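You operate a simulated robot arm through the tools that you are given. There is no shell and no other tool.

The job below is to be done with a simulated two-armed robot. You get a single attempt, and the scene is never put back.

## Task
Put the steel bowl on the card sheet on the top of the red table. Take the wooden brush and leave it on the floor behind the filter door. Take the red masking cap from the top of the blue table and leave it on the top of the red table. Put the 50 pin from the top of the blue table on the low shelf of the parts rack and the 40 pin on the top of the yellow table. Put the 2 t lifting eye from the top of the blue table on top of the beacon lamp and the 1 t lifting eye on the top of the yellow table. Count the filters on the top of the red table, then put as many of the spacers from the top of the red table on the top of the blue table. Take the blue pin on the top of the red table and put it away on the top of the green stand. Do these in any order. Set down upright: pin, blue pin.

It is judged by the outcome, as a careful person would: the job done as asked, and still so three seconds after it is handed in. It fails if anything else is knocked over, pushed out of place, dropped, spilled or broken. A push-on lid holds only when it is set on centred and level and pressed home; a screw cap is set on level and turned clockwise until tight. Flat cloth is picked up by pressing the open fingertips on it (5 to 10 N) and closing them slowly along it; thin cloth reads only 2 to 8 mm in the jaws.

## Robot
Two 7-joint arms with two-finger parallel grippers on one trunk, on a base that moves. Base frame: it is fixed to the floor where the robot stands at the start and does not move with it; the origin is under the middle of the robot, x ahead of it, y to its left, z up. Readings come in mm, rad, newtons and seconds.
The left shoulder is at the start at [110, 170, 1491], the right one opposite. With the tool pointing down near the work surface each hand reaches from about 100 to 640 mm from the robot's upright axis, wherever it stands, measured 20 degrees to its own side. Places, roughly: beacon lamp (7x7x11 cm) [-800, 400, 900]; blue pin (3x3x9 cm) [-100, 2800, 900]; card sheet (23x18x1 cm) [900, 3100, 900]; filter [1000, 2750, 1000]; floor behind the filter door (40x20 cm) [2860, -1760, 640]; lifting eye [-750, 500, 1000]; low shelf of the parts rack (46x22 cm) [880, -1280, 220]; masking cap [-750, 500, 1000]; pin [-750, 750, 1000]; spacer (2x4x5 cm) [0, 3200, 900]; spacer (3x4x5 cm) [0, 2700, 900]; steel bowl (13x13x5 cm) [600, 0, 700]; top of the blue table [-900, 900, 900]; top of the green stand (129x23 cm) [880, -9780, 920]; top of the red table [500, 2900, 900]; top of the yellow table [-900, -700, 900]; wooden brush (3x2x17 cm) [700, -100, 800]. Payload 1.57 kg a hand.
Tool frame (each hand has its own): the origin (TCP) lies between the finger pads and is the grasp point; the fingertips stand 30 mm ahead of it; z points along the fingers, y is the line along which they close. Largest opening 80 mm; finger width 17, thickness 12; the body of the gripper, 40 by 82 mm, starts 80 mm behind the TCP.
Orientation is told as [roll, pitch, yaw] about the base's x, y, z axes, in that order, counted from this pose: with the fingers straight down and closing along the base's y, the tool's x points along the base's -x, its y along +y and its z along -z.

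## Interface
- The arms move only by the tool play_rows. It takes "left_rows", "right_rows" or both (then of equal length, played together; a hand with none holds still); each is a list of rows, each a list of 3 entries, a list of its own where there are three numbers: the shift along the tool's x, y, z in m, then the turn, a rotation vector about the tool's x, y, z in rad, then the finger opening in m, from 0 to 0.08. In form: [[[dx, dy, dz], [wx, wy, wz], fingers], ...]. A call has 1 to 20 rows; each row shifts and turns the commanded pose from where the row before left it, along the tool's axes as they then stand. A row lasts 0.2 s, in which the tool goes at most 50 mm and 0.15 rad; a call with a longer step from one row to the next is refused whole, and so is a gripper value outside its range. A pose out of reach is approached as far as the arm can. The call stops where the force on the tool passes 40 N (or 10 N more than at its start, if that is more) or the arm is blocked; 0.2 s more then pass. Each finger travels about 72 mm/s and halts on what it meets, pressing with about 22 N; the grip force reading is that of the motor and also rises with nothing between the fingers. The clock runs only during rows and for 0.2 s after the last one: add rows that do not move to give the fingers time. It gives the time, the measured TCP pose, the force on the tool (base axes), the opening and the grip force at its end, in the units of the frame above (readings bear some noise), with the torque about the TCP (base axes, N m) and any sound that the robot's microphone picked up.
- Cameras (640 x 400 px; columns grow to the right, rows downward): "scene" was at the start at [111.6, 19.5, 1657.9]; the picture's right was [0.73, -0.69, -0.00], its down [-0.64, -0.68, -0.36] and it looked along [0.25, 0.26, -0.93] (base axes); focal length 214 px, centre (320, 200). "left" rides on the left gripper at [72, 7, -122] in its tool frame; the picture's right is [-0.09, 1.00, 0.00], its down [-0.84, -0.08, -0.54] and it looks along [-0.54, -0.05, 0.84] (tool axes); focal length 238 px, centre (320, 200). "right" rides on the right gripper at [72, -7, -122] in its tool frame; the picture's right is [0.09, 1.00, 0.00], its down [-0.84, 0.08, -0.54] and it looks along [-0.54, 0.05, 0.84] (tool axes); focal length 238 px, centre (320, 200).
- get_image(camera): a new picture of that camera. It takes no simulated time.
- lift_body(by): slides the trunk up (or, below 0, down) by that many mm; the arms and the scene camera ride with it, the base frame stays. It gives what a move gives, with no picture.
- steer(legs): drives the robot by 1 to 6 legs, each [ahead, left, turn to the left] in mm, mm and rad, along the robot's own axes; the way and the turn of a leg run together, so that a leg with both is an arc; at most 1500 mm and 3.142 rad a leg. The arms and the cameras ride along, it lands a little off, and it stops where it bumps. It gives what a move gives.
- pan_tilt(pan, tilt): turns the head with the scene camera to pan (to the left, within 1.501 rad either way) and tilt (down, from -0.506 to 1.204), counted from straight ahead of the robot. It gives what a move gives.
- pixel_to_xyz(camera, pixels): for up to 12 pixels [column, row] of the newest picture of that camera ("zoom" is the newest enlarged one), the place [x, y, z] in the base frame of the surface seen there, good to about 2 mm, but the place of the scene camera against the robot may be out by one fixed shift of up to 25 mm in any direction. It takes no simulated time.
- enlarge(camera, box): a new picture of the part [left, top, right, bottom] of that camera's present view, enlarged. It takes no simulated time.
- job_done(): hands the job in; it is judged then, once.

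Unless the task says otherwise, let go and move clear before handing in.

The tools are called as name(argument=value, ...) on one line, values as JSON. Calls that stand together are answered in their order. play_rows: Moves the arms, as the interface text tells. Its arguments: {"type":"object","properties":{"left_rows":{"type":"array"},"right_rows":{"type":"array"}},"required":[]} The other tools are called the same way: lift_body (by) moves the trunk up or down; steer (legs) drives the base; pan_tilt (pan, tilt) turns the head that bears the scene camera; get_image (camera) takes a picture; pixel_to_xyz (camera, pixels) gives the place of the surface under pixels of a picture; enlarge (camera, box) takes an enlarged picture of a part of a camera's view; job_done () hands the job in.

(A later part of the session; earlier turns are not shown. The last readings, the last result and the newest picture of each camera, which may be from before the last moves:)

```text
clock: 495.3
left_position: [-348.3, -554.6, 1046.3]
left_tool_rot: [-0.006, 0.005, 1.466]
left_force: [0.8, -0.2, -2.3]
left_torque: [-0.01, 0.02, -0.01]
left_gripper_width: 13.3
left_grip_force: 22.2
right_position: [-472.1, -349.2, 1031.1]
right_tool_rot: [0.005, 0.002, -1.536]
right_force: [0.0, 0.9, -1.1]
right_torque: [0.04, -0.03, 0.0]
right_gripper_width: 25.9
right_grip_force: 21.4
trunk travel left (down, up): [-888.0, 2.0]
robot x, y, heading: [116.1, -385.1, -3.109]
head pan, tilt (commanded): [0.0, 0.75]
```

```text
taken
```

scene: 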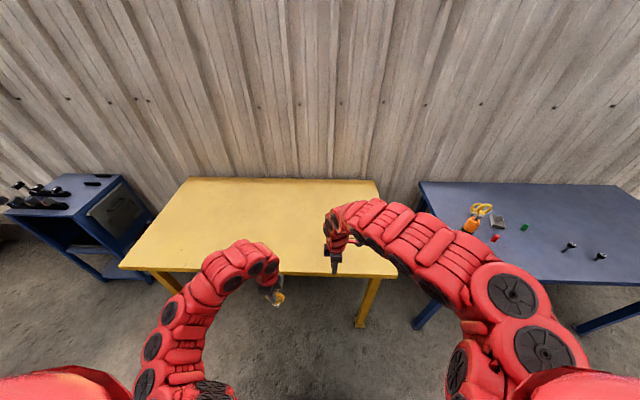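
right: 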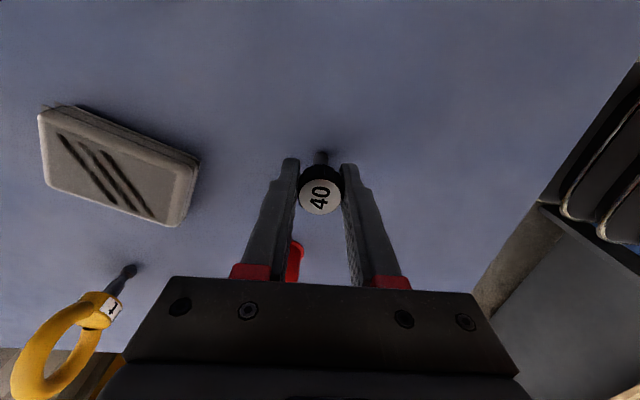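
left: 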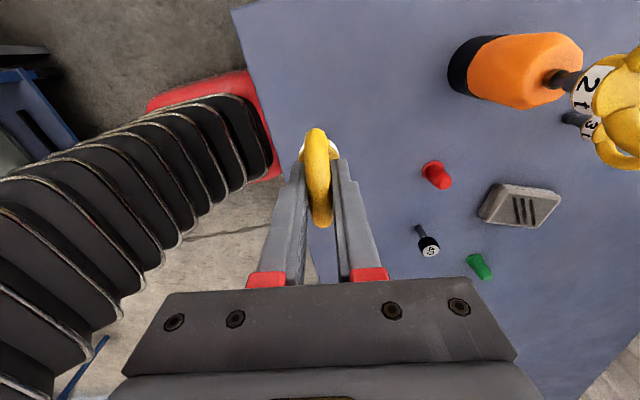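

I'll drive 250 mm forward so both hands are over the yellow table.

steer(legs=[[250, 0, -0.033]])

play_rows(left_rows=[[[0, 0.025, 0], [0, 0, 0], 0.0], [[0, 0.025, 0], [0, 0, 0], 0.0], [[0, 0.025, 0], [0, 0, 0], 0.0], [[0, 0, 0.02], [0, 0, 0], 0.0], [[0, 0, 0.02], [0, 0, 0], 0.0], [[0, 0, 0.02], [0, 0, 0], 0.0], [[0, 0, 0], [0, 0, 0], 0.0]], right_rows=[[[0, 0, 0.02], [0, 0, 0], 0.0], [[0, 0, 0.02], [0, 0, 0], 0.0], [[0, 0, 0.02], [0, 0, 0], 0.0], [[0, 0, 0.02], [0, 0, 0], 0.0], [[0, 0, 0.02], [0, 0, 0], 0.0], [[0, 0, 0], [0, 0, 0], 0.0], [[0, 0, 0], [0, 0, 0], 0.0]])

get_image(camera="right")

get_image(camera="left")

```text
clock: 497.1
left_position: [-598.6, -547.7, 1047.7]
left_tool_rot: [-0.007, 0.006, 1.441]
left_force: [-0.5, 0.6, -1.6]
left_torque: [0.01, 0.03, -0.03]
left_gripper_width: 13.6
left_grip_force: 21.3
right_position: [-717.4, -340.3, 1031.2]
right_tool_rot: [0.004, 0.001, -1.561]
right_force: [-0.2, 0.6, 0.3]
right_torque: [-0.02, 0.01, -0.04]
right_gripper_width: 25.8
right_grip_force: 22.0
trunk travel left (down, up): [-888.0, 2.0]
robot x, y, heading: [-128.5, -390.6, -3.138]
head pan, tilt (commanded): [0.0, 0.75]
```

```text
clock: 498.7
left_position: [-673.9, -541.2, 984.8]
left_tool_rot: [-0.005, 0.005, 1.442]
left_force: [0.9, -0.7, -2.1]
left_torque: [0.0, 0.0, 0.04]
left_gripper_width: 13.5
left_grip_force: 21.9
right_position: [-718.7, -338.8, 931.7]
right_tool_rot: [0.006, 0.0, -1.559]
right_force: [-0.2, -0.7, -0.4]
right_torque: [0.02, 0.0, -0.01]
right_gripper_width: 25.8
right_grip_force: 22.1
trunk travel left (down, up): [-888.0, 2.0]
robot x, y, heading: [-125.3, -393.9, -3.136]
head pan, tilt (commanded): [0.0, 0.75]
```

```text
taken
```

right: 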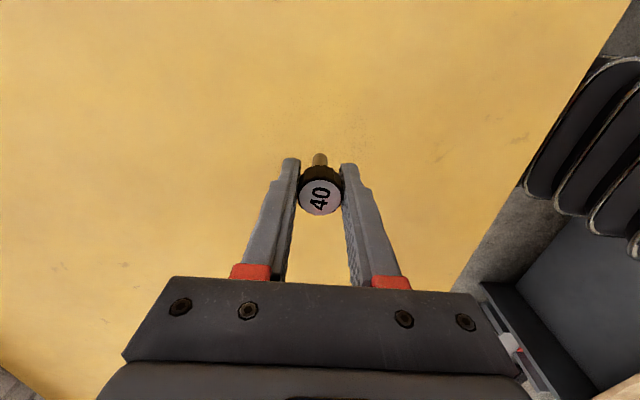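

```text
taken
```

left: 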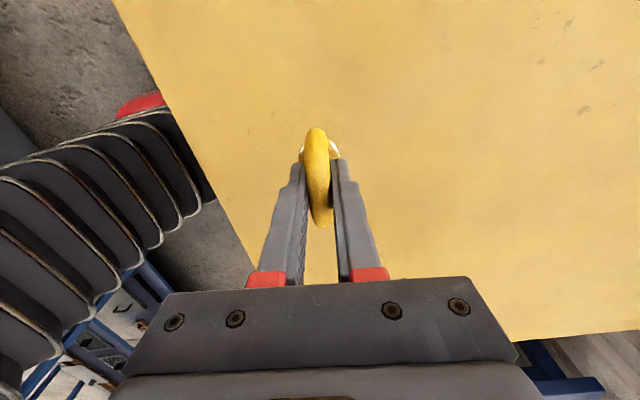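

Both are over free table. I'll read the table height exactly.

pixel_to_xyz(camera="right", pixels=[[300, 100], [400, 120], [200, 100], [320, 60], [250, 130]])

pixel_to_xyz(camera="left", pixels=[[320, 80], [400, 100], [260, 100], [420, 200], [500, 100]])

```text
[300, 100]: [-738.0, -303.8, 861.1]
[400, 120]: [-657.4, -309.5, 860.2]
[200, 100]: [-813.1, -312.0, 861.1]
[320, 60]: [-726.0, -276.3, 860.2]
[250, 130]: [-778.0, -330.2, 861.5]
```

```text
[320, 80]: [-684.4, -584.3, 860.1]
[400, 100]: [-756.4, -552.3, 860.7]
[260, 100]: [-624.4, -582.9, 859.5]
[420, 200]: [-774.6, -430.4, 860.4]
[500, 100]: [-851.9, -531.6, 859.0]
```

Table z≈860.5. I'll lower both to a few millimetres above contact.

play_rows(left_rows=[[[0, 0, 0.01], [0, 0, 0], 0.0], [[0, 0, 0.008], [0, 0, 0], 0.0], [[0, 0, 0.005], [0, 0, 0], 0.0], [[0, 0, 0], [0, 0, 0], 0.0], [[0, 0, 0], [0, 0, 0], 0.0]], right_rows=[[[0, 0, 0.01], [0, 0, 0], 0.0], [[0, 0, 0.008], [0, 0, 0], 0.0], [[0, 0, 0.004], [0, 0, 0], 0.0], [[0, 0, 0], [0, 0, 0], 0.0], [[0, 0, 0], [0, 0, 0], 0.0]])

play_rows(left_rows=[[[0, 0, 0.0015], [0, 0, 0], 0.0], [[0, 0, 0], [0, 0, 0], 0.0], [[0, 0, 0], [0, 0, 0], 0.0]], right_rows=[[[0, 0, 0.0015], [0, 0, 0], 0.0], [[0, 0, 0], [0, 0, 0], 0.0], [[0, 0, 0], [0, 0, 0], 0.0]])

```text
clock: 499.9
left_position: [-674.7, -540.0, 962.7]
left_tool_rot: [-0.005, 0.006, 1.441]
left_force: [0.2, -0.5, -2.4]
left_torque: [0.02, 0.02, 0.01]
left_gripper_width: 13.7
left_grip_force: 21.6
right_position: [-719.8, -340.7, 907.2]
right_tool_rot: [0.006, 0.0, -1.559]
right_force: [0.6, 0.7, -0.2]
right_torque: [0.03, -0.02, 0.02]
right_gripper_width: 25.7
right_grip_force: 21.5
trunk travel left (down, up): [-888.0, 2.0]
robot x, y, heading: [-126.2, -387.4, -3.129]
head pan, tilt (commanded): [0.0, 0.75]
```

```text
clock: 500.7
left_position: [-673.8, -540.1, 961.5]
left_tool_rot: [-0.005, 0.004, 1.443]
left_force: [-0.2, 0.6, -2.2]
left_torque: [-0.01, 0.0, -0.05]
left_gripper_width: 13.5
left_grip_force: 22.0
right_position: [-719.7, -340.4, 908.5]
right_tool_rot: [0.003, 0.0, -1.56]
right_force: [-1.1, -1.1, 8.7]
right_torque: [-0.06, 0.08, 0.01]
right_gripper_width: 25.8
right_grip_force: 21.9
trunk travel left (down, up): [-888.0, 2.0]
robot x, y, heading: [-126.5, -391.0, -3.131]
head pan, tilt (commanded): [0.0, 0.75]
```

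The pin touches (8.7 N); I'll ease it slightly and continue lowering the eye.

play_rows(left_rows=[[[0, 0, 0.0015], [0, 0, 0], 0.0], [[0, 0, 0], [0, 0, 0], 0.0], [[0, 0, 0], [0, 0, 0], 0.0]], right_rows=[[[0, 0, -0.0008], [0, 0, 0], 0.0], [[0, 0, 0], [0, 0, 0], 0.0], [[0, 0, 0], [0, 0, 0], 0.0]])

```text
clock: 501.5
left_position: [-673.1, -539.9, 960.5]
left_tool_rot: [-0.004, 0.006, 1.44]
left_force: [-1.0, -0.1, -1.7]
left_torque: [0.0, 0.01, -0.02]
left_gripper_width: 13.3
left_grip_force: 21.8
right_position: [-718.8, -340.1, 906.6]
right_tool_rot: [0.004, 0.0, -1.561]
right_force: [-0.2, 0.9, 2.3]
right_torque: [0.02, 0.01, -0.02]
right_gripper_width: 25.7
right_grip_force: 22.2
trunk travel left (down, up): [-888.0, 2.0]
robot x, y, heading: [-129.3, -384.5, -3.127]
head pan, tilt (commanded): [0.0, 0.75]
```

The pin is in light contact (2.3 N). I'll release it at once.

play_rows(right_rows=[[[0, 0, 0], [0, 0, 0], 0.08], [[0, 0, 0], [0, 0, 0], 0.08], [[0, 0, 0], [0, 0, 0], 0.08], [[0, 0, 0], [0, 0, 0], 0.08]])

get_image(camera="right")

```text
clock: 502.5
left_position: [-672.2, -540.5, 960.0]
left_tool_rot: [-0.007, 0.006, 1.442]
left_force: [0.4, 0.2, -2.6]
left_torque: [-0.03, 0.0, 0.01]
left_gripper_width: 13.6
left_grip_force: 21.7
right_position: [-719.4, -340.7, 907.6]
right_tool_rot: [0.006, -0.001, -1.561]
right_force: [0.2, -0.6, 0.2]
right_torque: [-0.02, -0.04, 0.0]
right_gripper_width: 80.0
right_grip_force: 0.1
trunk travel left (down, up): [-888.0, 2.0]
robot x, y, heading: [-129.2, -390.5, -3.131]
head pan, tilt (commanded): [0.0, 0.75]
```

```text
taken
```

right: 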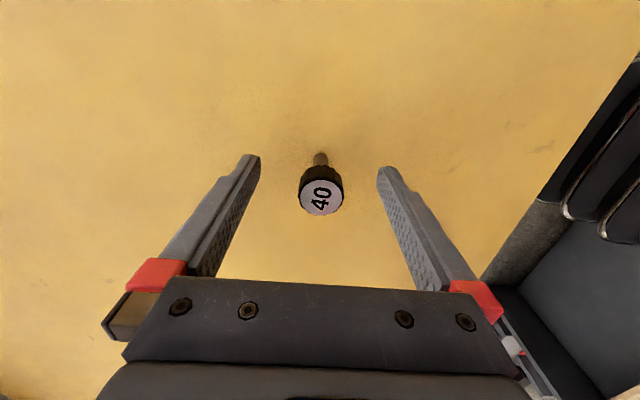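

The 40 pin stands upright on the yellow table. I'll raise the right hand and continue lowering the 1 t eye.

play_rows(left_rows=[[[0, 0, 0.001], [0, 0, 0], 0.0], [[0, 0, 0], [0, 0, 0], 0.0], [[0, 0, 0], [0, 0, 0], 0.0], [[0, 0, 0], [0, 0, 0], 0.0], [[0, 0, 0], [0, 0, 0], 0.0]], right_rows=[[[0, 0, -0.015], [0, 0, 0], 0.08], [[0, 0, -0.025], [0, 0, 0], 0.08], [[0, 0, -0.03], [0, 0, 0], 0.08], [[0, 0, -0.03], [0, 0, 0], 0.08], [[0, 0, 0], [0, 0, 0], 0.08]])

play_rows(left_rows=[[[0, 0, 0.001], [0, 0, 0], 0.0], [[0, 0, 0], [0, 0, 0], 0.0], [[0, 0, 0], [0, 0, 0], 0.0]])

play_rows(left_rows=[[[0, 0, 0.001], [0, 0, 0], 0.0], [[0, 0, 0], [0, 0, 0], 0.0], [[0, 0, 0], [0, 0, 0], 0.0]])

```text
clock: 503.7
left_position: [-674.6, -541.4, 958.9]
left_tool_rot: [-0.008, 0.006, 1.442]
left_force: [0.0, -0.3, -2.0]
left_torque: [-0.03, -0.01, 0.0]
left_gripper_width: 13.6
left_grip_force: 22.1
right_position: [-721.1, -339.7, 1009.0]
right_tool_rot: [0.007, 0.001, -1.562]
right_force: [-0.8, -0.5, 0.3]
right_torque: [0.01, -0.01, 0.01]
right_gripper_width: 80.2
right_grip_force: 0.1
trunk travel left (down, up): [-888.0, 2.0]
robot x, y, heading: [-128.4, -391.6, -3.13]
head pan, tilt (commanded): [0.0, 0.75]
```

```text
clock: 504.5
left_position: [-673.2, -539.6, 959.0]
left_tool_rot: [-0.006, 0.004, 1.442]
left_force: [0.4, 0.0, -2.6]
left_torque: [-0.03, 0.0, 0.03]
left_gripper_width: 13.4
left_grip_force: 22.2
right_position: [-720.8, -340.4, 1009.2]
right_tool_rot: [0.004, -0.001, -1.561]
right_force: [-0.8, -0.1, -1.1]
right_torque: [-0.05, 0.0, -0.01]
right_gripper_width: 80.0
right_grip_force: 0.1
trunk travel left (down, up): [-888.0, 2.0]
robot x, y, heading: [-126.1, -388.3, -3.138]
head pan, tilt (commanded): [0.0, 0.75]
```

```text
clock: 505.3
left_position: [-674.4, -539.7, 958.7]
left_tool_rot: [-0.006, 0.006, 1.442]
left_force: [0.0, 0.6, -1.2]
left_torque: [0.0, -0.01, 0.01]
left_gripper_width: 13.5
left_grip_force: 22.1
right_position: [-720.4, -340.0, 1008.4]
right_tool_rot: [0.006, 0.0, -1.561]
right_force: [-0.4, 0.0, -0.6]
right_torque: [0.0, -0.02, 0.02]
right_gripper_width: 79.9
right_grip_force: 0.1
trunk travel left (down, up): [-888.0, 2.0]
robot x, y, heading: [-127.9, -391.0, -3.129]
head pan, tilt (commanded): [0.0, 0.75]
```

play_rows(left_rows=[[[0, 0, 0.0008], [0, 0, 0], 0.0], [[0, 0, 0], [0, 0, 0], 0.0], [[0, 0, 0], [0, 0, 0], 0.0]])

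play_rows(left_rows=[[[0, 0, 0.0008], [0, 0, 0], 0.0], [[0, 0, 0], [0, 0, 0], 0.0], [[0, 0, 0], [0, 0, 0], 0.0]])

```text
clock: 506.1
left_position: [-674.2, -541.0, 956.9]
left_tool_rot: [-0.006, 0.007, 1.441]
left_force: [-0.6, 0.1, -1.6]
left_torque: [0.0, 0.04, -0.01]
left_gripper_width: 13.6
left_grip_force: 21.8
right_position: [-719.2, -339.2, 1007.7]
right_tool_rot: [0.006, -0.001, -1.56]
right_force: [-0.7, 0.6, -0.1]
right_torque: [0.01, -0.01, 0.03]
right_gripper_width: 79.9
right_grip_force: 0.1
trunk travel left (down, up): [-888.0, 2.0]
robot x, y, heading: [-128.4, -392.0, -3.129]
head pan, tilt (commanded): [0.0, 0.75]
```

```text
clock: 506.9
left_position: [-671.9, -540.7, 957.3]
left_tool_rot: [-0.002, 0.005, 1.443]
left_force: [-0.9, -1.9, 13.3]
left_torque: [-0.17, 0.08, -0.04]
left_gripper_width: 13.7
left_grip_force: 22.1
right_position: [-720.0, -339.2, 1009.5]
right_tool_rot: [0.004, 0.0, -1.559]
right_force: [0.1, -0.5, 0.0]
right_torque: [-0.01, -0.03, 0.02]
right_gripper_width: 80.2
right_grip_force: 0.0
trunk travel left (down, up): [-888.0, 2.0]
robot x, y, heading: [-131.4, -389.4, -3.128]
head pan, tilt (commanded): [0.0, 0.75]
```

Contact. I'll ease and release.

play_rows(left_rows=[[[0, 0, -0.001], [0, 0, 0], 0.0], [[0, 0, 0], [0, 0, 0], 0.0], [[0, 0, 0], [0, 0, 0], 0.0]])

```text
clock: 507.7
left_position: [-672.5, -539.9, 957.2]
left_tool_rot: [-0.003, 0.005, 1.441]
left_force: [-0.1, -3.1, 12.9]
left_torque: [-0.25, 0.03, -0.03]
left_gripper_width: 13.5
left_grip_force: 21.8
right_position: [-720.0, -340.8, 1009.6]
right_tool_rot: [0.005, 0.001, -1.56]
right_force: [0.5, 0.0, -0.6]
right_torque: [0.0, 0.05, 0.0]
right_gripper_width: 80.0
right_grip_force: 0.1
trunk travel left (down, up): [-888.0, 2.0]
robot x, y, heading: [-129.4, -393.5, -3.137]
head pan, tilt (commanded): [0.0, 0.75]
```

play_rows(left_rows=[[[0, 0, -0.0008], [0, 0, 0], 0.0], [[0, 0, 0], [0, 0, 0], 0.0], [[0, 0, 0], [0, 0, 0], 0.0]])

```text
clock: 508.5
left_position: [-673.8, -539.2, 956.6]
left_tool_rot: [-0.005, 0.005, 1.44]
left_force: [-0.1, -0.8, -2.0]
left_torque: [0.02, -0.02, 0.0]
left_gripper_width: 13.4
left_grip_force: 22.0
right_position: [-719.8, -340.4, 1009.4]
right_tool_rot: [0.006, 0.002, -1.56]
right_force: [0.8, 0.6, 0.0]
right_torque: [-0.01, 0.0, 0.02]
right_gripper_width: 80.1
right_grip_force: 0.0
trunk travel left (down, up): [-888.0, 2.0]
robot x, y, heading: [-130.8, -389.6, -3.136]
head pan, tilt (commanded): [0.0, 0.75]
```

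play_rows(left_rows=[[[0, 0, 0.0004], [0, 0, 0], 0.0], [[0, 0, 0], [0, 0, 0], 0.0], [[0, 0, 0], [0, 0, 0], 0.0]])

```text
clock: 509.3
left_position: [-673.4, -538.5, 957.1]
left_tool_rot: [-0.005, 0.006, 1.443]
left_force: [0.4, 0.0, 1.6]
left_torque: [0.04, -0.01, -0.02]
left_gripper_width: 13.1
left_grip_force: 22.2
right_position: [-720.4, -340.8, 1008.4]
right_tool_rot: [0.004, 0.0, -1.559]
right_force: [0.1, 1.4, 0.8]
right_torque: [0.01, -0.01, 0.0]
right_gripper_width: 79.9
right_grip_force: 0.1
trunk travel left (down, up): [-888.0, 2.0]
robot x, y, heading: [-125.6, -388.6, -3.13]
head pan, tilt (commanded): [0.0, 0.75]
```

Light contact (1.6 N). Releasing the eye at once and checking.

play_rows(left_rows=[[[0, 0, 0], [0, 0, 0], 0.08], [[0, 0, 0], [0, 0, 0], 0.08], [[0, 0, 0], [0, 0, 0], 0.08], [[0, 0, 0], [0, 0, 0], 0.08], [[0, 0, -0.015], [0, 0, 0], 0.08], [[0, 0, -0.025], [0, 0, 0], 0.08], [[0, 0, -0.03], [0, 0, 0], 0.08], [[0, 0, -0.02], [0, 0, 0], 0.08], [[0, 0, 0], [0, 0, 0], 0.08]])

get_image(camera="left")

get_image(camera="right")

```text
clock: 511.3
left_position: [-675.3, -538.9, 1046.6]
left_tool_rot: [-0.006, 0.003, 1.443]
left_force: [-0.1, 0.3, 0.1]
left_torque: [0.03, -0.01, 0.0]
left_gripper_width: 80.1
left_grip_force: 0.0
right_position: [-720.9, -341.3, 1008.0]
right_tool_rot: [0.006, -0.001, -1.561]
right_force: [0.3, -0.7, -0.9]
right_torque: [0.0, 0.01, 0.0]
right_gripper_width: 80.0
right_grip_force: 0.0
trunk travel left (down, up): [-888.0, 2.0]
robot x, y, heading: [-128.4, -390.0, -3.134]
head pan, tilt (commanded): [0.0, 0.75]
```

```text
taken
```

left: 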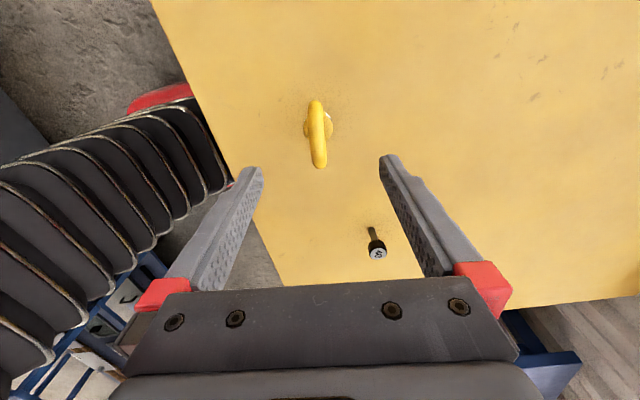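

```text
taken
```

right: 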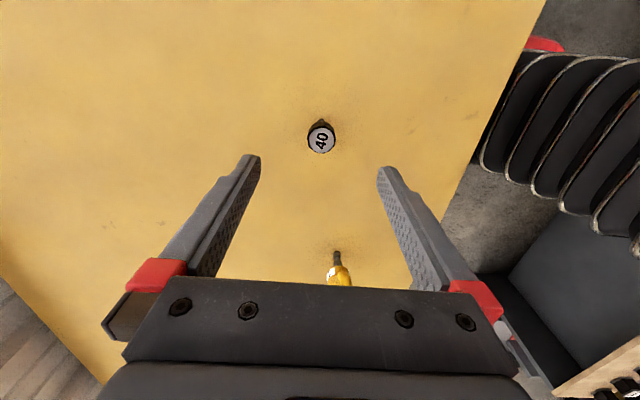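

Both the 1 t eye and the 40 pin stand on the yellow table. I'll retract the left hand, back off and return to the blue table for the red cap.

play_rows(left_rows=[[[0.004, -0.025, 0], [0, 0, 0], 0.06], [[0.004, -0.025, 0], [0, 0, 0], 0.06], [[0.004, -0.025, 0], [0, 0, 0], 0.06], [[0.004, -0.025, 0], [0, 0, 0], 0.06], [[0.004, -0.025, 0], [0, 0, 0], 0.06], [[0, 0, 0], [0, 0, 0], 0.06]])

steer(legs=[[-200, 0, 0], [0, -820, 0]])

get_image(camera="scene")

```text
clock: 512.7
left_position: [-552.6, -574.9, 1048.2]
left_tool_rot: [-0.006, 0.006, 1.444]
left_force: [-0.5, 0.8, -1.5]
left_torque: [0.0, -0.01, -0.02]
left_gripper_width: 59.9
left_grip_force: 0.1
right_position: [-720.0, -339.5, 1007.8]
right_tool_rot: [0.005, 0.002, -1.56]
right_force: [-0.6, -0.1, -0.8]
right_torque: [-0.02, 0.01, 0.03]
right_gripper_width: 80.3
right_grip_force: 0.1
trunk travel left (down, up): [-888.0, 2.0]
robot x, y, heading: [-131.3, -386.7, -3.133]
head pan, tilt (commanded): [0.0, 0.75]
```

```text
clock: 518.2
left_position: [-358.0, 244.9, 1048.1]
left_tool_rot: [-0.004, 0.003, 1.426]
left_force: [1.0, -0.1, 0.4]
left_torque: [-0.02, -0.01, -0.02]
left_gripper_width: 60.1
left_grip_force: 0.1
right_position: [-519.3, 481.7, 1009.5]
right_tool_rot: [0.004, 0.0, -1.578]
right_force: [-0.1, 0.0, -0.2]
right_torque: [-0.02, -0.01, 0.01]
right_gripper_width: 80.2
right_grip_force: 0.1
trunk travel left (down, up): [-888.0, 2.0]
robot x, y, heading: [71.3, 425.7, 3.134]
head pan, tilt (commanded): [0.0, 0.75]
```

```text
taken
```

scene: 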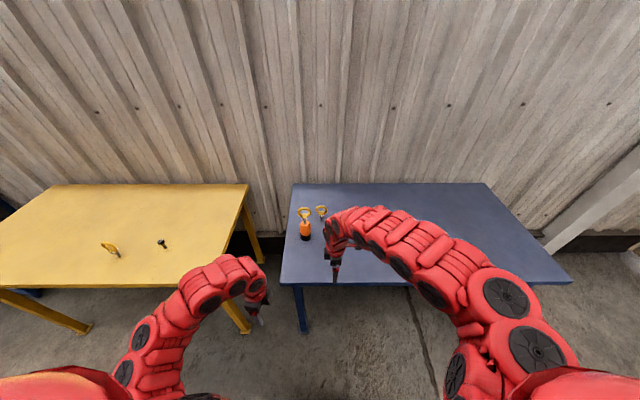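

I'll drive forward 190 mm, bringing the right hand near the red cap.

steer(legs=[[190, 0, 0]])

get_image(camera="right")

```text
clock: 519.8
left_position: [-540.2, 245.6, 1048.3]
left_tool_rot: [-0.005, 0.006, 1.425]
left_force: [0.8, -0.1, -0.3]
left_torque: [0.0, 0.0, 0.01]
left_gripper_width: 59.8
left_grip_force: 0.0
right_position: [-701.8, 485.8, 1010.6]
right_tool_rot: [0.002, -0.001, -1.577]
right_force: [-0.1, -0.1, 0.4]
right_torque: [-0.03, 0.01, 0.0]
right_gripper_width: 79.9
right_grip_force: 0.1
trunk travel left (down, up): [-888.0, 2.0]
robot x, y, heading: [-112.1, 425.6, 3.131]
head pan, tilt (commanded): [0.0, 0.75]
```

```text
taken
```

right: 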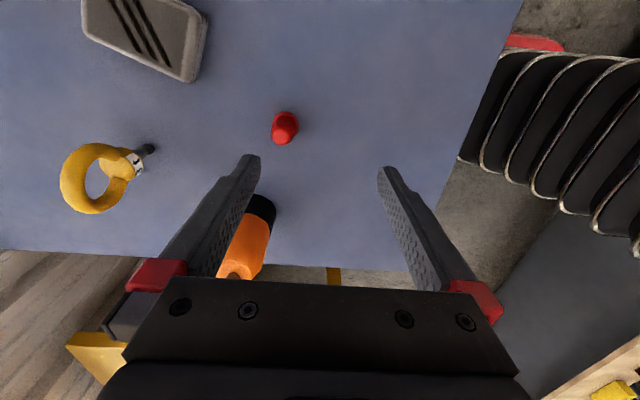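

enlarge(camera="right", box=[250, 90, 330, 160])

pixel_to_xyz(camera="right", pixels=[[284, 130], [284, 138], [275, 128], [294, 128], [286, 118], [284, 134], [280, 125], [290, 125]])

```text
5.71 times, centred on (290, 125) of right
```

zoom: 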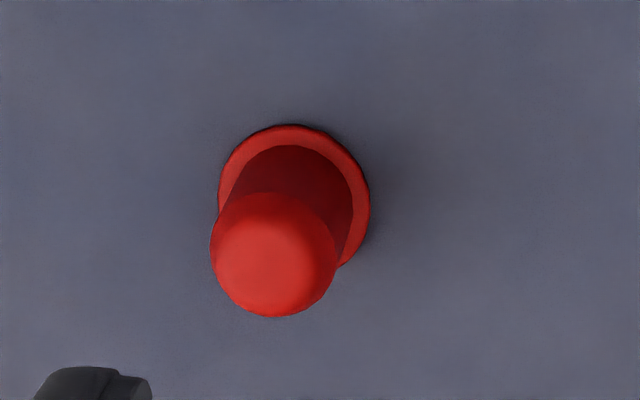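

```text
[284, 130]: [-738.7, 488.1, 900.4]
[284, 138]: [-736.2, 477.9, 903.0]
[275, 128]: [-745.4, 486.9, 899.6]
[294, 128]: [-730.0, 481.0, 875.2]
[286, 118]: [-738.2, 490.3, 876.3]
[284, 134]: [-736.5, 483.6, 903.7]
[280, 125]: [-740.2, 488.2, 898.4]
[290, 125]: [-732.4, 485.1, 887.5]
```

The cap's centre is (-738,483), top z≈904. I'll move over it, descend to z≈897 and close.

play_rows(right_rows=[[[-0.0015, -0.0185, 0], [0, 0, 0], 0.06], [[-0.0015, -0.0185, 0], [0, 0, 0], 0.06], [[0, 0, 0.025], [0, 0, 0], 0.06], [[0, 0, 0.025], [0, 0, 0], 0.06], [[0, 0, 0.025], [0, 0, 0], 0.06], [[0, 0, 0.02], [0, 0, 0], 0.06], [[0, 0, 0.015], [0, 0, 0], 0.06], [[0, 0, 0], [0, 0, 0], 0.06]])

get_image(camera="right")

```text
clock: 521.6
left_position: [-541.2, 247.7, 1048.1]
left_tool_rot: [-0.006, 0.005, 1.423]
left_force: [-0.3, -0.1, 0.1]
left_torque: [-0.02, 0.02, 0.01]
left_gripper_width: 59.7
left_grip_force: 0.1
right_position: [-739.7, 484.3, 898.0]
right_tool_rot: [0.006, 0.0, -1.578]
right_force: [0.8, 0.1, 0.1]
right_torque: [0.03, 0.0, 0.03]
right_gripper_width: 60.0
right_grip_force: 0.0
trunk travel left (down, up): [-888.0, 2.0]
robot x, y, heading: [-112.4, 423.8, 3.135]
head pan, tilt (commanded): [0.0, 0.75]
```

```text
taken
```

right: 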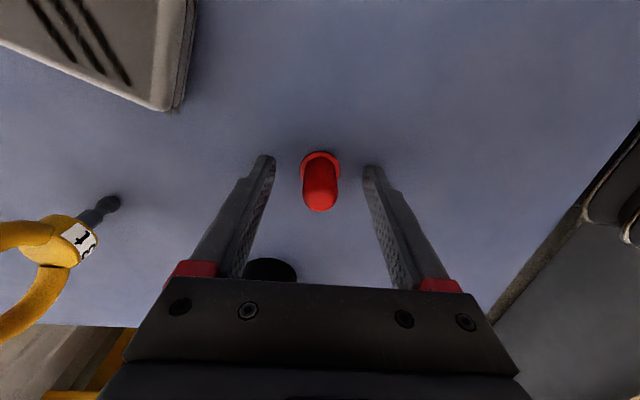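

The cap is between the fingers. I'll close on it and lift.

play_rows(right_rows=[[[0, 0, 0], [0, 0, 0], 0.04], [[0, 0, 0], [0, 0, 0], 0.025], [[0, 0, 0], [0, 0, 0], 0.01], [[0, 0, 0], [0, 0, 0], 0.0], [[0, 0, 0], [0, 0, 0], 0.0], [[0, 0, -0.01], [0, 0, 0], 0.0], [[0, 0, -0.02], [0, 0, 0], 0.0], [[0, 0, -0.025], [0, 0, 0], 0.0], [[0, 0, -0.025], [0, 0, 0], 0.0], [[0, 0, -0.025], [0, 0, 0], 0.0], [[0, 0, 0], [0, 0, 0], 0.0]])

get_image(camera="right")

```text
clock: 524.0
left_position: [-541.2, 247.0, 1047.5]
left_tool_rot: [-0.008, 0.004, 1.425]
left_force: [-0.3, 1.2, -0.3]
left_torque: [0.0, 0.03, 0.02]
left_gripper_width: 60.1
left_grip_force: 0.0
right_position: [-741.0, 481.7, 1001.2]
right_tool_rot: [0.004, 0.0, -1.578]
right_force: [-0.7, 0.4, -1.3]
right_torque: [0.01, 0.0, 0.02]
right_gripper_width: 20.5
right_grip_force: 21.9
trunk travel left (down, up): [-888.0, 2.0]
robot x, y, heading: [-111.9, 425.6, 3.134]
head pan, tilt (commanded): [0.0, 0.75]
```

```text
taken
```

right: 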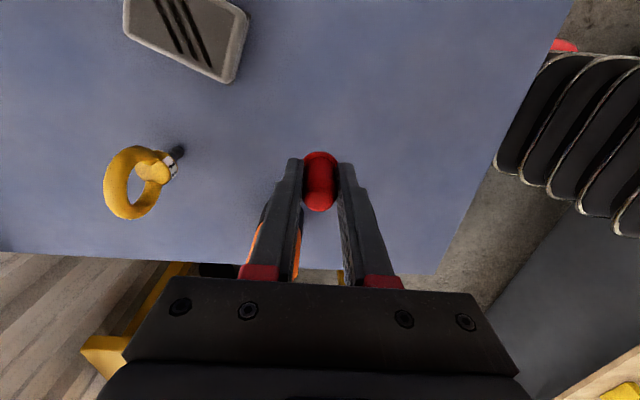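

The cap is held. I'll back off, turn toward the red table and drive up to it.

steer(legs=[[-170, 0, 0]])

steer(legs=[[0, 0, -1.563]])

steer(legs=[[1000, -60, 0], [650, -40, 0]])

get_image(camera="scene")

```text
clock: 525.4
left_position: [-376.4, 246.0, 1047.7]
left_tool_rot: [-0.008, 0.005, 1.422]
left_force: [-1.0, -1.0, -0.4]
left_torque: [-0.01, -0.03, -0.01]
left_gripper_width: 60.0
left_grip_force: 0.1
right_position: [-577.9, 480.5, 1000.4]
right_tool_rot: [0.007, -0.001, -1.582]
right_force: [-0.8, -0.2, 0.3]
right_torque: [-0.01, 0.0, -0.01]
right_gripper_width: 20.8
right_grip_force: 22.3
trunk travel left (down, up): [-888.0, 2.0]
robot x, y, heading: [54.1, 427.0, 3.131]
head pan, tilt (commanded): [0.0, 0.75]
```

```text
clock: 529.6
left_position: [-126.8, 850.1, 1047.6]
left_tool_rot: [-0.004, 0.005, -0.142]
left_force: [0.3, -1.3, 0.2]
left_torque: [-0.04, 0.01, 0.0]
left_gripper_width: 60.1
left_grip_force: 0.1
right_position: [106.0, 1052.5, 1001.5]
right_tool_rot: [0.005, 0.0, 3.14]
right_force: [0.1, 0.8, 0.0]
right_torque: [-0.03, 0.0, -0.01]
right_gripper_width: 20.7
right_grip_force: 22.1
trunk travel left (down, up): [-888.0, 2.0]
robot x, y, heading: [53.8, 424.9, 1.566]
head pan, tilt (commanded): [0.0, 0.75]
```

```text
clock: 538.0
left_position: [-2.3, 2500.7, 1048.9]
left_tool_rot: [-0.005, 0.006, -0.145]
left_force: [-0.3, 1.1, -0.2]
left_torque: [0.01, -0.01, -0.04]
left_gripper_width: 60.0
left_grip_force: 0.0
right_position: [231.2, 2702.2, 1003.2]
right_tool_rot: [0.006, -0.001, 3.135]
right_force: [-1.5, 0.0, -0.7]
right_torque: [-0.01, -0.01, 0.04]
right_gripper_width: 20.8
right_grip_force: 22.1
trunk travel left (down, up): [-888.0, 2.0]
robot x, y, heading: [176.7, 2073.7, 1.567]
head pan, tilt (commanded): [0.0, 0.75]
```

```text
taken
```

scene: 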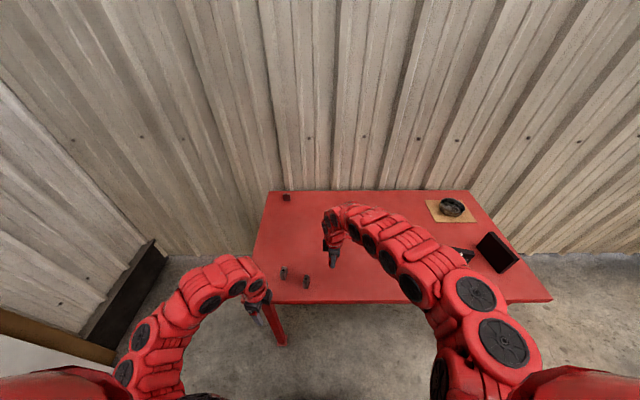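

I'm at the red table; the right hand is over a free area. I'll move it 50 mm right and set the cap down.

play_rows(right_rows=[[[0.025, 0, 0], [0, 0, 0], 0.0], [[0.025, 0, 0], [0, 0, 0], 0.0], [[0, 0, 0.025], [0, 0, 0], 0.0], [[0, 0, 0.025], [0, 0, 0], 0.0], [[0, 0, 0.025], [0, 0, 0], 0.0], [[0, 0, 0.02], [0, 0, 0], 0.0], [[0, 0, 0.007], [0, 0, 0], 0.0], [[0, 0, 0], [0, 0, 0], 0.0]])

get_image(camera="right")

```text
clock: 539.8
left_position: [-2.4, 2502.6, 1047.4]
left_tool_rot: [-0.005, 0.004, -0.146]
left_force: [-0.1, -0.6, 0.2]
left_torque: [-0.02, -0.02, -0.01]
left_gripper_width: 60.0
left_grip_force: 0.0
right_position: [280.6, 2703.2, 899.7]
right_tool_rot: [0.005, 0.002, 3.134]
right_force: [-0.6, -0.9, -0.9]
right_torque: [0.0, -0.04, 0.0]
right_gripper_width: 20.5
right_grip_force: 21.7
trunk travel left (down, up): [-888.0, 2.0]
robot x, y, heading: [178.7, 2074.5, 1.564]
head pan, tilt (commanded): [0.0, 0.75]
```

```text
taken
```

right: 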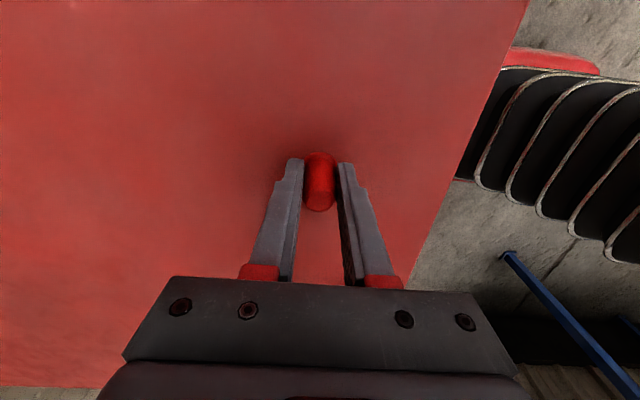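

play_rows(right_rows=[[[0, 0, 0.0015], [0, 0, 0], 0.0], [[0, 0, 0.0015], [0, 0, 0], 0.0], [[0, 0, 0], [0, 0, 0], 0.0], [[0, 0, 0], [0, 0, 0], 0.0]])

play_rows(right_rows=[[[0, 0, 0.001], [0, 0, 0], 0.0], [[0, 0, 0], [0, 0, 0], 0.0], [[0, 0, 0], [0, 0, 0], 0.0]])

```text
clock: 540.8
left_position: [-3.8, 2501.6, 1048.6]
left_tool_rot: [-0.005, 0.006, -0.145]
left_force: [-0.1, 0.5, 0.5]
left_torque: [0.02, 0.0, 0.0]
left_gripper_width: 59.8
left_grip_force: 0.2
right_position: [280.2, 2702.2, 897.9]
right_tool_rot: [0.004, 0.003, 3.137]
right_force: [-1.0, 0.3, 7.0]
right_torque: [-0.02, 0.03, 0.04]
right_gripper_width: 20.7
right_grip_force: 22.2
trunk travel left (down, up): [-888.0, 2.0]
robot x, y, heading: [176.5, 2074.1, 1.563]
head pan, tilt (commanded): [0.0, 0.75]
```

```text
clock: 541.6
left_position: [-2.4, 2500.6, 1049.1]
left_tool_rot: [-0.004, 0.003, -0.144]
left_force: [-0.5, 0.4, 0.1]
left_torque: [0.0, -0.01, -0.02]
left_gripper_width: 60.3
left_grip_force: 0.1
right_position: [281.1, 2702.7, 897.3]
right_tool_rot: [0.001, 0.001, 3.137]
right_force: [-2.2, 2.6, 18.0]
right_torque: [0.07, 0.16, -0.03]
right_gripper_width: 20.6
right_grip_force: 21.6
trunk travel left (down, up): [-888.0, 2.0]
robot x, y, heading: [179.6, 2073.9, 1.562]
head pan, tilt (commanded): [0.0, 0.75]
```

The cap is on the table (18 N). I'll ease 1.5 mm and release.

play_rows(right_rows=[[[0, 0, -0.0015], [0, 0, 0], 0.0], [[0, 0, 0], [0, 0, 0], 0.0], [[0, 0, 0], [0, 0, 0], 0.0], [[0, 0, 0], [0, 0, 0], 0.08], [[0, 0, 0], [0, 0, 0], 0.08], [[0, 0, 0], [0, 0, 0], 0.08], [[0, 0, -0.02], [0, 0, 0], 0.08], [[0, 0, -0.03], [0, 0, 0], 0.08], [[0, 0, -0.03], [0, 0, 0], 0.08], [[0, 0, -0.03], [0, 0, 0], 0.08], [[0, 0, 0], [0, 0, 0], 0.08]])

get_image(camera="right")

get_image(camera="left")

```text
clock: 544.0
left_position: [-2.9, 2501.8, 1048.1]
left_tool_rot: [-0.007, 0.003, -0.146]
left_force: [-0.4, -0.3, -0.4]
left_torque: [0.02, 0.0, -0.02]
left_gripper_width: 60.1
left_grip_force: 0.1
right_position: [281.6, 2702.0, 1002.5]
right_tool_rot: [0.006, 0.001, 3.136]
right_force: [-0.8, 0.2, 0.7]
right_torque: [0.0, -0.02, 0.0]
right_gripper_width: 79.8
right_grip_force: 0.1
trunk travel left (down, up): [-888.0, 2.0]
robot x, y, heading: [175.7, 2071.7, 1.565]
head pan, tilt (commanded): [0.0, 0.75]
```

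```text
taken
```

right: 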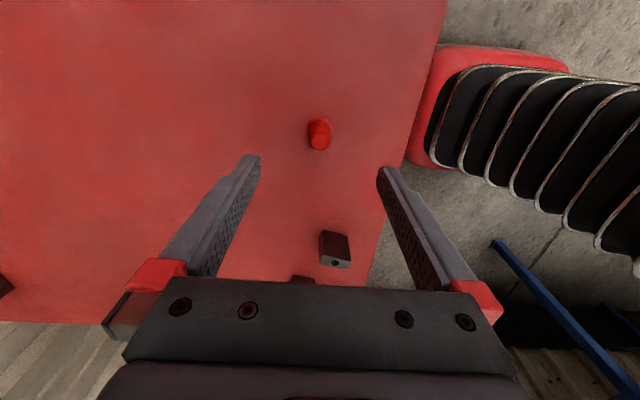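

```text
taken
```

left: 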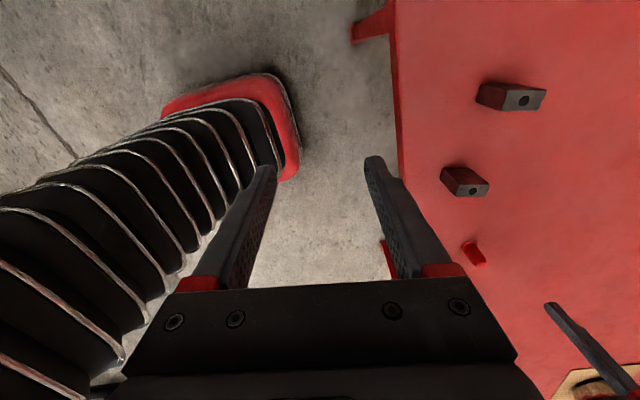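

The cap stands on the red table at (320,133). Next the spacers: I'll drive 130 mm closer and measure them.

steer(legs=[[130, 30, 0]])

get_image(camera="left")

enlarge(camera="left", box=[360, 60, 560, 260])

```text
clock: 545.3
left_position: [-33.4, 2626.8, 1048.7]
left_tool_rot: [-0.005, 0.004, -0.142]
left_force: [0.6, 0.0, 0.0]
left_torque: [-0.02, 0.0, -0.03]
left_gripper_width: 59.9
left_grip_force: 0.0
right_position: [252.2, 2829.1, 1003.1]
right_tool_rot: [0.003, 0.002, 3.14]
right_force: [-0.7, -0.3, 0.0]
right_torque: [-0.01, -0.02, 0.02]
right_gripper_width: 79.8
right_grip_force: 0.0
trunk travel left (down, up): [-888.0, 2.0]
robot x, y, heading: [146.5, 2199.4, 1.567]
head pan, tilt (commanded): [0.0, 0.75]
```

```text
taken
```

left: 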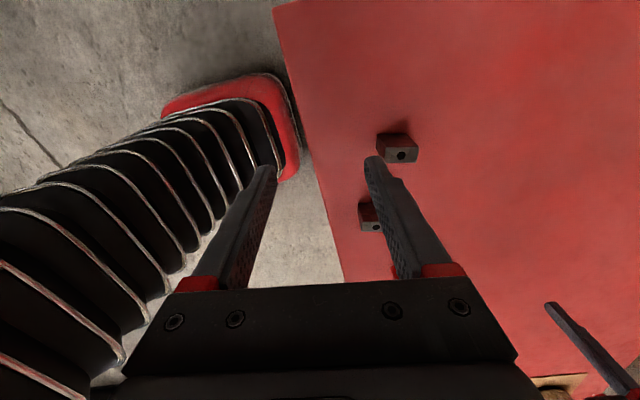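

```text
2.00 times, centred on (460, 160) of left
```

zoom: 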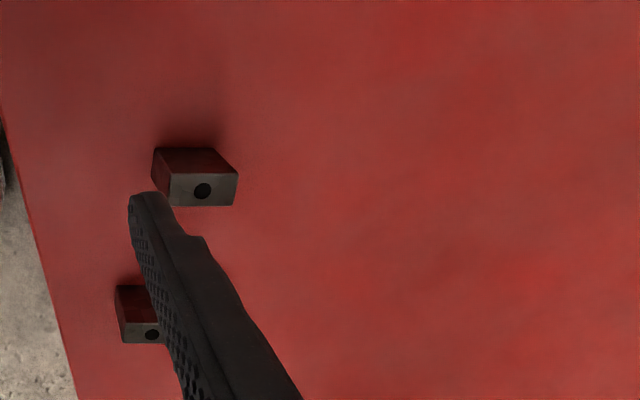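

Spacer A's top face shows at (400,153), long side along y. I'll get its corners.

pixel_to_xyz(camera="left", pixels=[[386, 148], [417, 148], [416, 161], [386, 161], [401, 155], [401, 138], [393, 152], [410, 155], [366, 222], [360, 228], [376, 228], [361, 210]])

```text
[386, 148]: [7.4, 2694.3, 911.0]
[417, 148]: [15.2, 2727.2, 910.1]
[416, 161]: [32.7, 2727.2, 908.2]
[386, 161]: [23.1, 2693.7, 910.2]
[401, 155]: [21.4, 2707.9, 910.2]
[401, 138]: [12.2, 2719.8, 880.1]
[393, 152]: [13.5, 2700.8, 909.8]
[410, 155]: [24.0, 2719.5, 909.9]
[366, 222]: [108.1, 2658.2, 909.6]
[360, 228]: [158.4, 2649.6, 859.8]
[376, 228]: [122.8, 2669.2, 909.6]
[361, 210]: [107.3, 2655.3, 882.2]
```

Spacer A is centred at (19.6,2710.6), turned about 14°. I'll turn the left tool to match and go over it.

play_rows(left_rows=[[[0, 0, 0], [0, 0, -0.147], 0.06], [[0, 0, 0], [0, 0, -0.147], 0.06], [[0, 0, 0], [0, 0, -0.147], 0.06], [[0, 0, 0], [0, 0, -0.147], 0.06], [[0, 0, 0], [0, 0, -0.147], 0.06], [[0, 0, 0], [0, 0, -0.147], 0.06], [[0, 0, 0], [0, 0, -0.147], 0.06], [[0, 0, 0], [0, 0, -0.147], 0.06], [[0, 0, 0], [0, 0, -0.147], 0.06], [[0, 0, 0], [0, 0, -0.147], 0.06], [[-0.0235, -0.0078, 0], [0, 0, 0], 0.06], [[-0.0235, -0.0078, 0], [0, 0, 0], 0.06], [[-0.0235, -0.0078, 0], [0, 0, 0], 0.06], [[-0.0235, -0.0078, 0], [0, 0, 0], 0.06], [[0, 0, 0.025], [0, 0, 0], 0.06], [[0, 0, 0.025], [0, 0, 0], 0.06], [[0, 0, 0], [0, 0, 0], 0.06]])

get_image(camera="left")

```text
clock: 548.9
left_position: [20.7, 2712.9, 997.6]
left_tool_rot: [0.003, 0.008, 1.328]
left_force: [-0.3, -0.4, 0.1]
left_torque: [0.0, 0.0, 0.01]
left_gripper_width: 60.4
left_grip_force: 0.0
right_position: [250.0, 2829.4, 1002.5]
right_tool_rot: [0.005, 0.001, 3.14]
right_force: [-0.1, 0.1, 0.4]
right_torque: [0.0, -0.04, -0.02]
right_gripper_width: 79.9
right_grip_force: 0.1
trunk travel left (down, up): [-888.0, 2.0]
robot x, y, heading: [144.6, 2201.1, 1.571]
head pan, tilt (commanded): [0.0, 0.75]
```

```text
taken
```

left: 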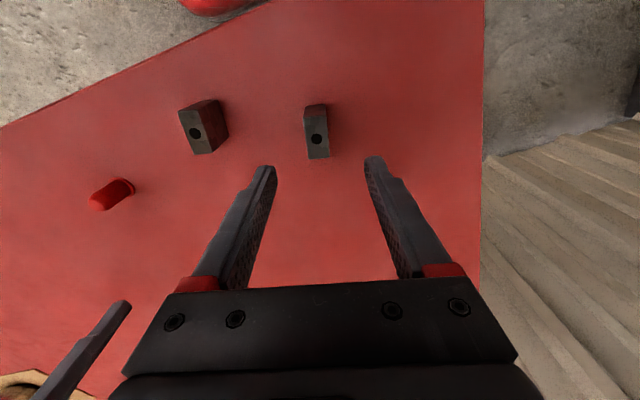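

pixel_to_xyz(camera="left", pixels=[[307, 125], [328, 125], [308, 156], [328, 157], [317, 148], [317, 110]])

play_rows(left_rows=[[[0, 0, 0.025], [0, 0, 0], 0.055], [[0, 0, 0.025], [0, 0, 0], 0.055], [[0, 0, 0.025], [0, 0, 0], 0.055], [[0, 0, 0.018], [0, 0, 0], 0.055], [[0, 0, 0.01], [0, 0, 0], 0.055], [[0, 0, 0], [0, 0, 0], 0.055]])

get_image(camera="left")

```text
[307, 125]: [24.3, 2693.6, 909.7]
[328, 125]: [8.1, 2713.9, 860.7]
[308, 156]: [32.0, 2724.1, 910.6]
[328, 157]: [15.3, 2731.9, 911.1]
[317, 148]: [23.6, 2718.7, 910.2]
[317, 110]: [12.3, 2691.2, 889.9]
```

```text
clock: 550.3
left_position: [17.5, 2709.7, 892.6]
left_tool_rot: [0.002, 0.007, 1.33]
left_force: [0.3, 0.8, 0.8]
left_torque: [0.01, -0.01, 0.02]
left_gripper_width: 55.0
left_grip_force: 0.1
right_position: [250.0, 2830.4, 1003.1]
right_tool_rot: [0.006, 0.002, 3.139]
right_force: [-0.5, 0.8, -0.2]
right_torque: [-0.01, 0.0, -0.01]
right_gripper_width: 79.9
right_grip_force: 0.1
trunk travel left (down, up): [-888.0, 2.0]
robot x, y, heading: [146.5, 2203.3, 1.562]
head pan, tilt (commanded): [0.0, 0.75]
```

```text
taken
```

left: 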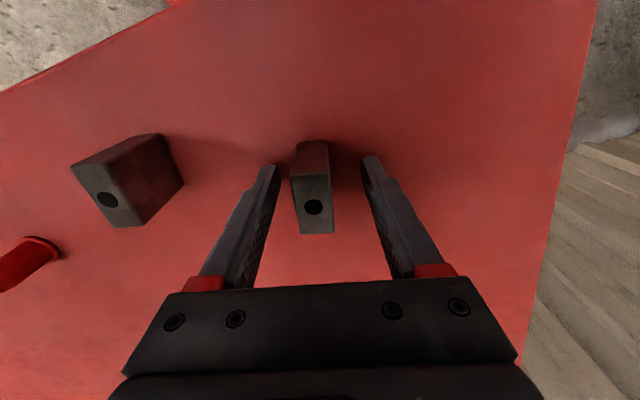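

Spacer A is between the fingers. I'll close and lift it.

play_rows(left_rows=[[[0, 0, 0], [0, 0, 0], 0.04], [[0, 0, 0], [0, 0, 0], 0.025], [[0, 0, 0], [0, 0, 0], 0.01], [[0, 0, 0], [0, 0, 0], 0.0], [[0, 0, 0], [0, 0, 0], 0.0], [[0, 0, -0.01], [0, 0, 0], 0.0], [[0, 0, -0.025], [0, 0, 0], 0.0], [[0, 0, -0.03], [0, 0, 0], 0.0], [[0, 0, -0.03], [0, 0, 0], 0.0], [[0, 0, -0.03], [0, 0, 0], 0.0], [[0, 0, 0], [0, 0, 0], 0.0]])

get_image(camera="left")

get_image(camera="right")

```text
clock: 552.7
left_position: [19.2, 2710.4, 1019.0]
left_tool_rot: [0.003, 0.008, 1.329]
left_force: [-0.6, 0.8, -3.4]
left_torque: [0.01, -0.02, 0.01]
left_gripper_width: 21.1
left_grip_force: 21.8
right_position: [249.7, 2829.3, 1002.3]
right_tool_rot: [0.005, 0.002, 3.139]
right_force: [-0.6, -0.3, -0.2]
right_torque: [-0.01, 0.01, -0.01]
right_gripper_width: 80.0
right_grip_force: 0.0
trunk travel left (down, up): [-888.0, 2.0]
robot x, y, heading: [147.1, 2204.4, 1.568]
head pan, tilt (commanded): [0.0, 0.75]
```

```text
taken
```

left: 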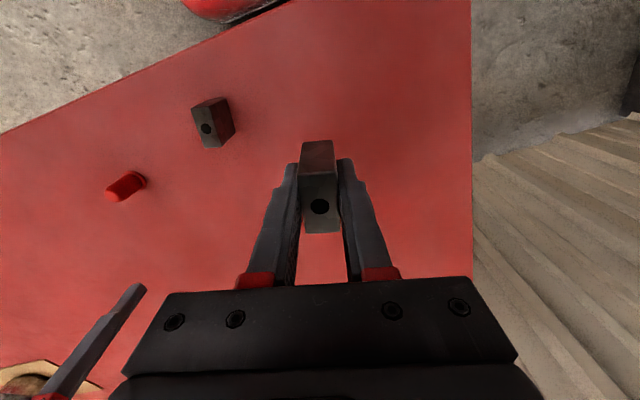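

```text
taken
```

right: 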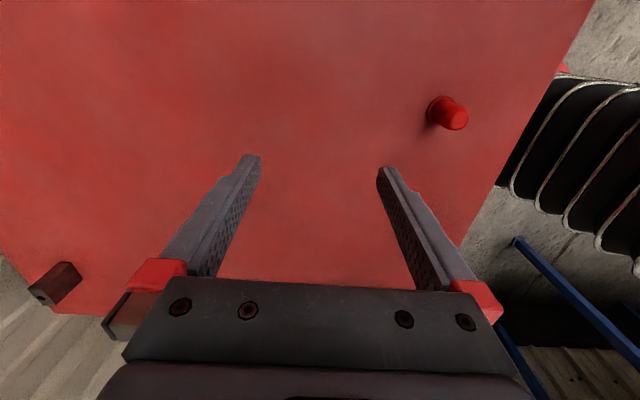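

Spacer A is held. I'll move the left hand aside and bring the right hand over spacer B near (115,2662).

play_rows(left_rows=[[[0.008, 0.016, 0], [0, 0, 0], 0.0], [[0.008, 0.016, 0], [0, 0, 0], 0.0], [[0.008, 0.016, 0], [0, 0, 0], 0.0], [[0.008, 0.016, 0], [0, 0, 0], 0.0], [[0.008, 0.016, 0], [0, 0, 0], 0.0], [[0.008, 0.016, 0], [0, 0, 0], 0.0], [[0.008, 0.016, 0], [0, 0, 0], 0.0], [[0, 0, 0], [0, 0, 0], 0.0]])

play_rows(right_rows=[[[-0.017, 0.02, 0.003], [0, 0, 0], 0.07], [[-0.017, 0.02, 0.003], [0, 0, 0], 0.07], [[-0.017, 0.02, 0.003], [0, 0, 0], 0.07], [[-0.017, 0.02, 0.003], [0, 0, 0], 0.07], [[-0.017, 0.02, 0.003], [0, 0, 0], 0.07], [[-0.017, 0.02, 0.003], [0, 0, 0], 0.07], [[-0.017, 0.02, 0.003], [0, 0, 0], 0.07], [[0, 0, 0], [0, 0, 0], 0.07]])

get_image(camera="right")

```text
clock: 554.5
left_position: [-103.2, 2684.5, 1018.1]
left_tool_rot: [0.002, 0.008, 1.329]
left_force: [-0.4, -0.7, -2.9]
left_torque: [0.0, -0.02, -0.02]
left_gripper_width: 21.0
left_grip_force: 22.2
right_position: [250.7, 2829.1, 1005.0]
right_tool_rot: [0.006, 0.001, 3.141]
right_force: [-0.2, -1.2, -0.1]
right_torque: [-0.02, 0.01, 0.03]
right_gripper_width: 80.0
right_grip_force: 0.1
trunk travel left (down, up): [-888.0, 2.0]
robot x, y, heading: [146.1, 2200.5, 1.57]
head pan, tilt (commanded): [0.0, 0.75]
```

```text
clock: 556.3
left_position: [-102.4, 2682.9, 1019.4]
left_tool_rot: [0.004, 0.007, 1.329]
left_force: [-0.2, -0.9, -3.5]
left_torque: [-0.02, 0.01, 0.0]
left_gripper_width: 20.8
left_grip_force: 21.8
right_position: [117.9, 2722.2, 992.5]
right_tool_rot: [0.008, 0.0, 3.14]
right_force: [0.2, 0.0, 0.2]
right_torque: [0.0, 0.04, 0.0]
right_gripper_width: 70.1
right_grip_force: 0.0
right hand out of reach, approached as far as the arm can: row 5, 6, 7
trunk travel left (down, up): [-888.0, 2.0]
robot x, y, heading: [146.7, 2198.3, 1.569]
head pan, tilt (commanded): [0.0, 0.75]
```

```text
taken
```

right: 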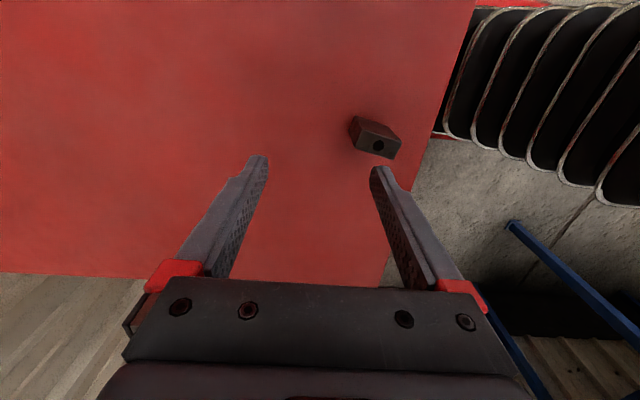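

Spacer B is at (375,137). I'll measure its top face.

enlarge(camera="right", box=[330, 95, 420, 175])

pixel_to_xyz(camera="zoom", pixels=[[205, 190], [245, 150], [425, 205], [390, 270], [310, 225], [335, 215], [200, 165], [300, 190]])

```text
5.00 times, centred on (375, 135) of right
```

zoom: 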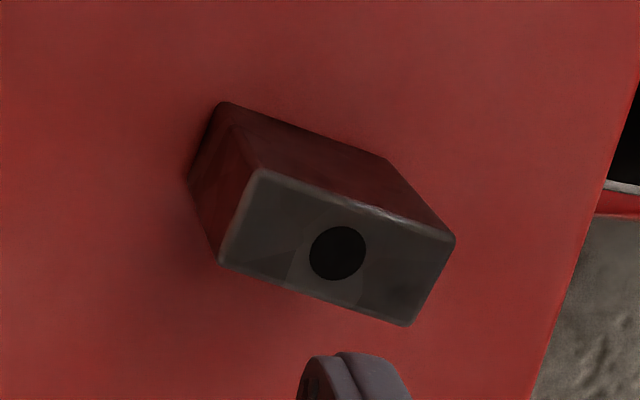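

```text
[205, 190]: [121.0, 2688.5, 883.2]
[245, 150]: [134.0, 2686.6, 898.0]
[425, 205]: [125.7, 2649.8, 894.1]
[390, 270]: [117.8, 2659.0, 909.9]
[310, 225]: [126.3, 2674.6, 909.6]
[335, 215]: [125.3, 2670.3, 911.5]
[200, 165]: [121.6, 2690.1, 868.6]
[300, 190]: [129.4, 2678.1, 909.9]
```

pixel_to_xyz(camera="zoom", pixels=[[266, 180], [440, 240], [402, 314], [230, 258], [337, 252]])

```text
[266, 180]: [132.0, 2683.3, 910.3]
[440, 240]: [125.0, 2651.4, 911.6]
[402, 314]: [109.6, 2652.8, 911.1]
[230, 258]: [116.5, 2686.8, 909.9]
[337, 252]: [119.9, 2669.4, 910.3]
```

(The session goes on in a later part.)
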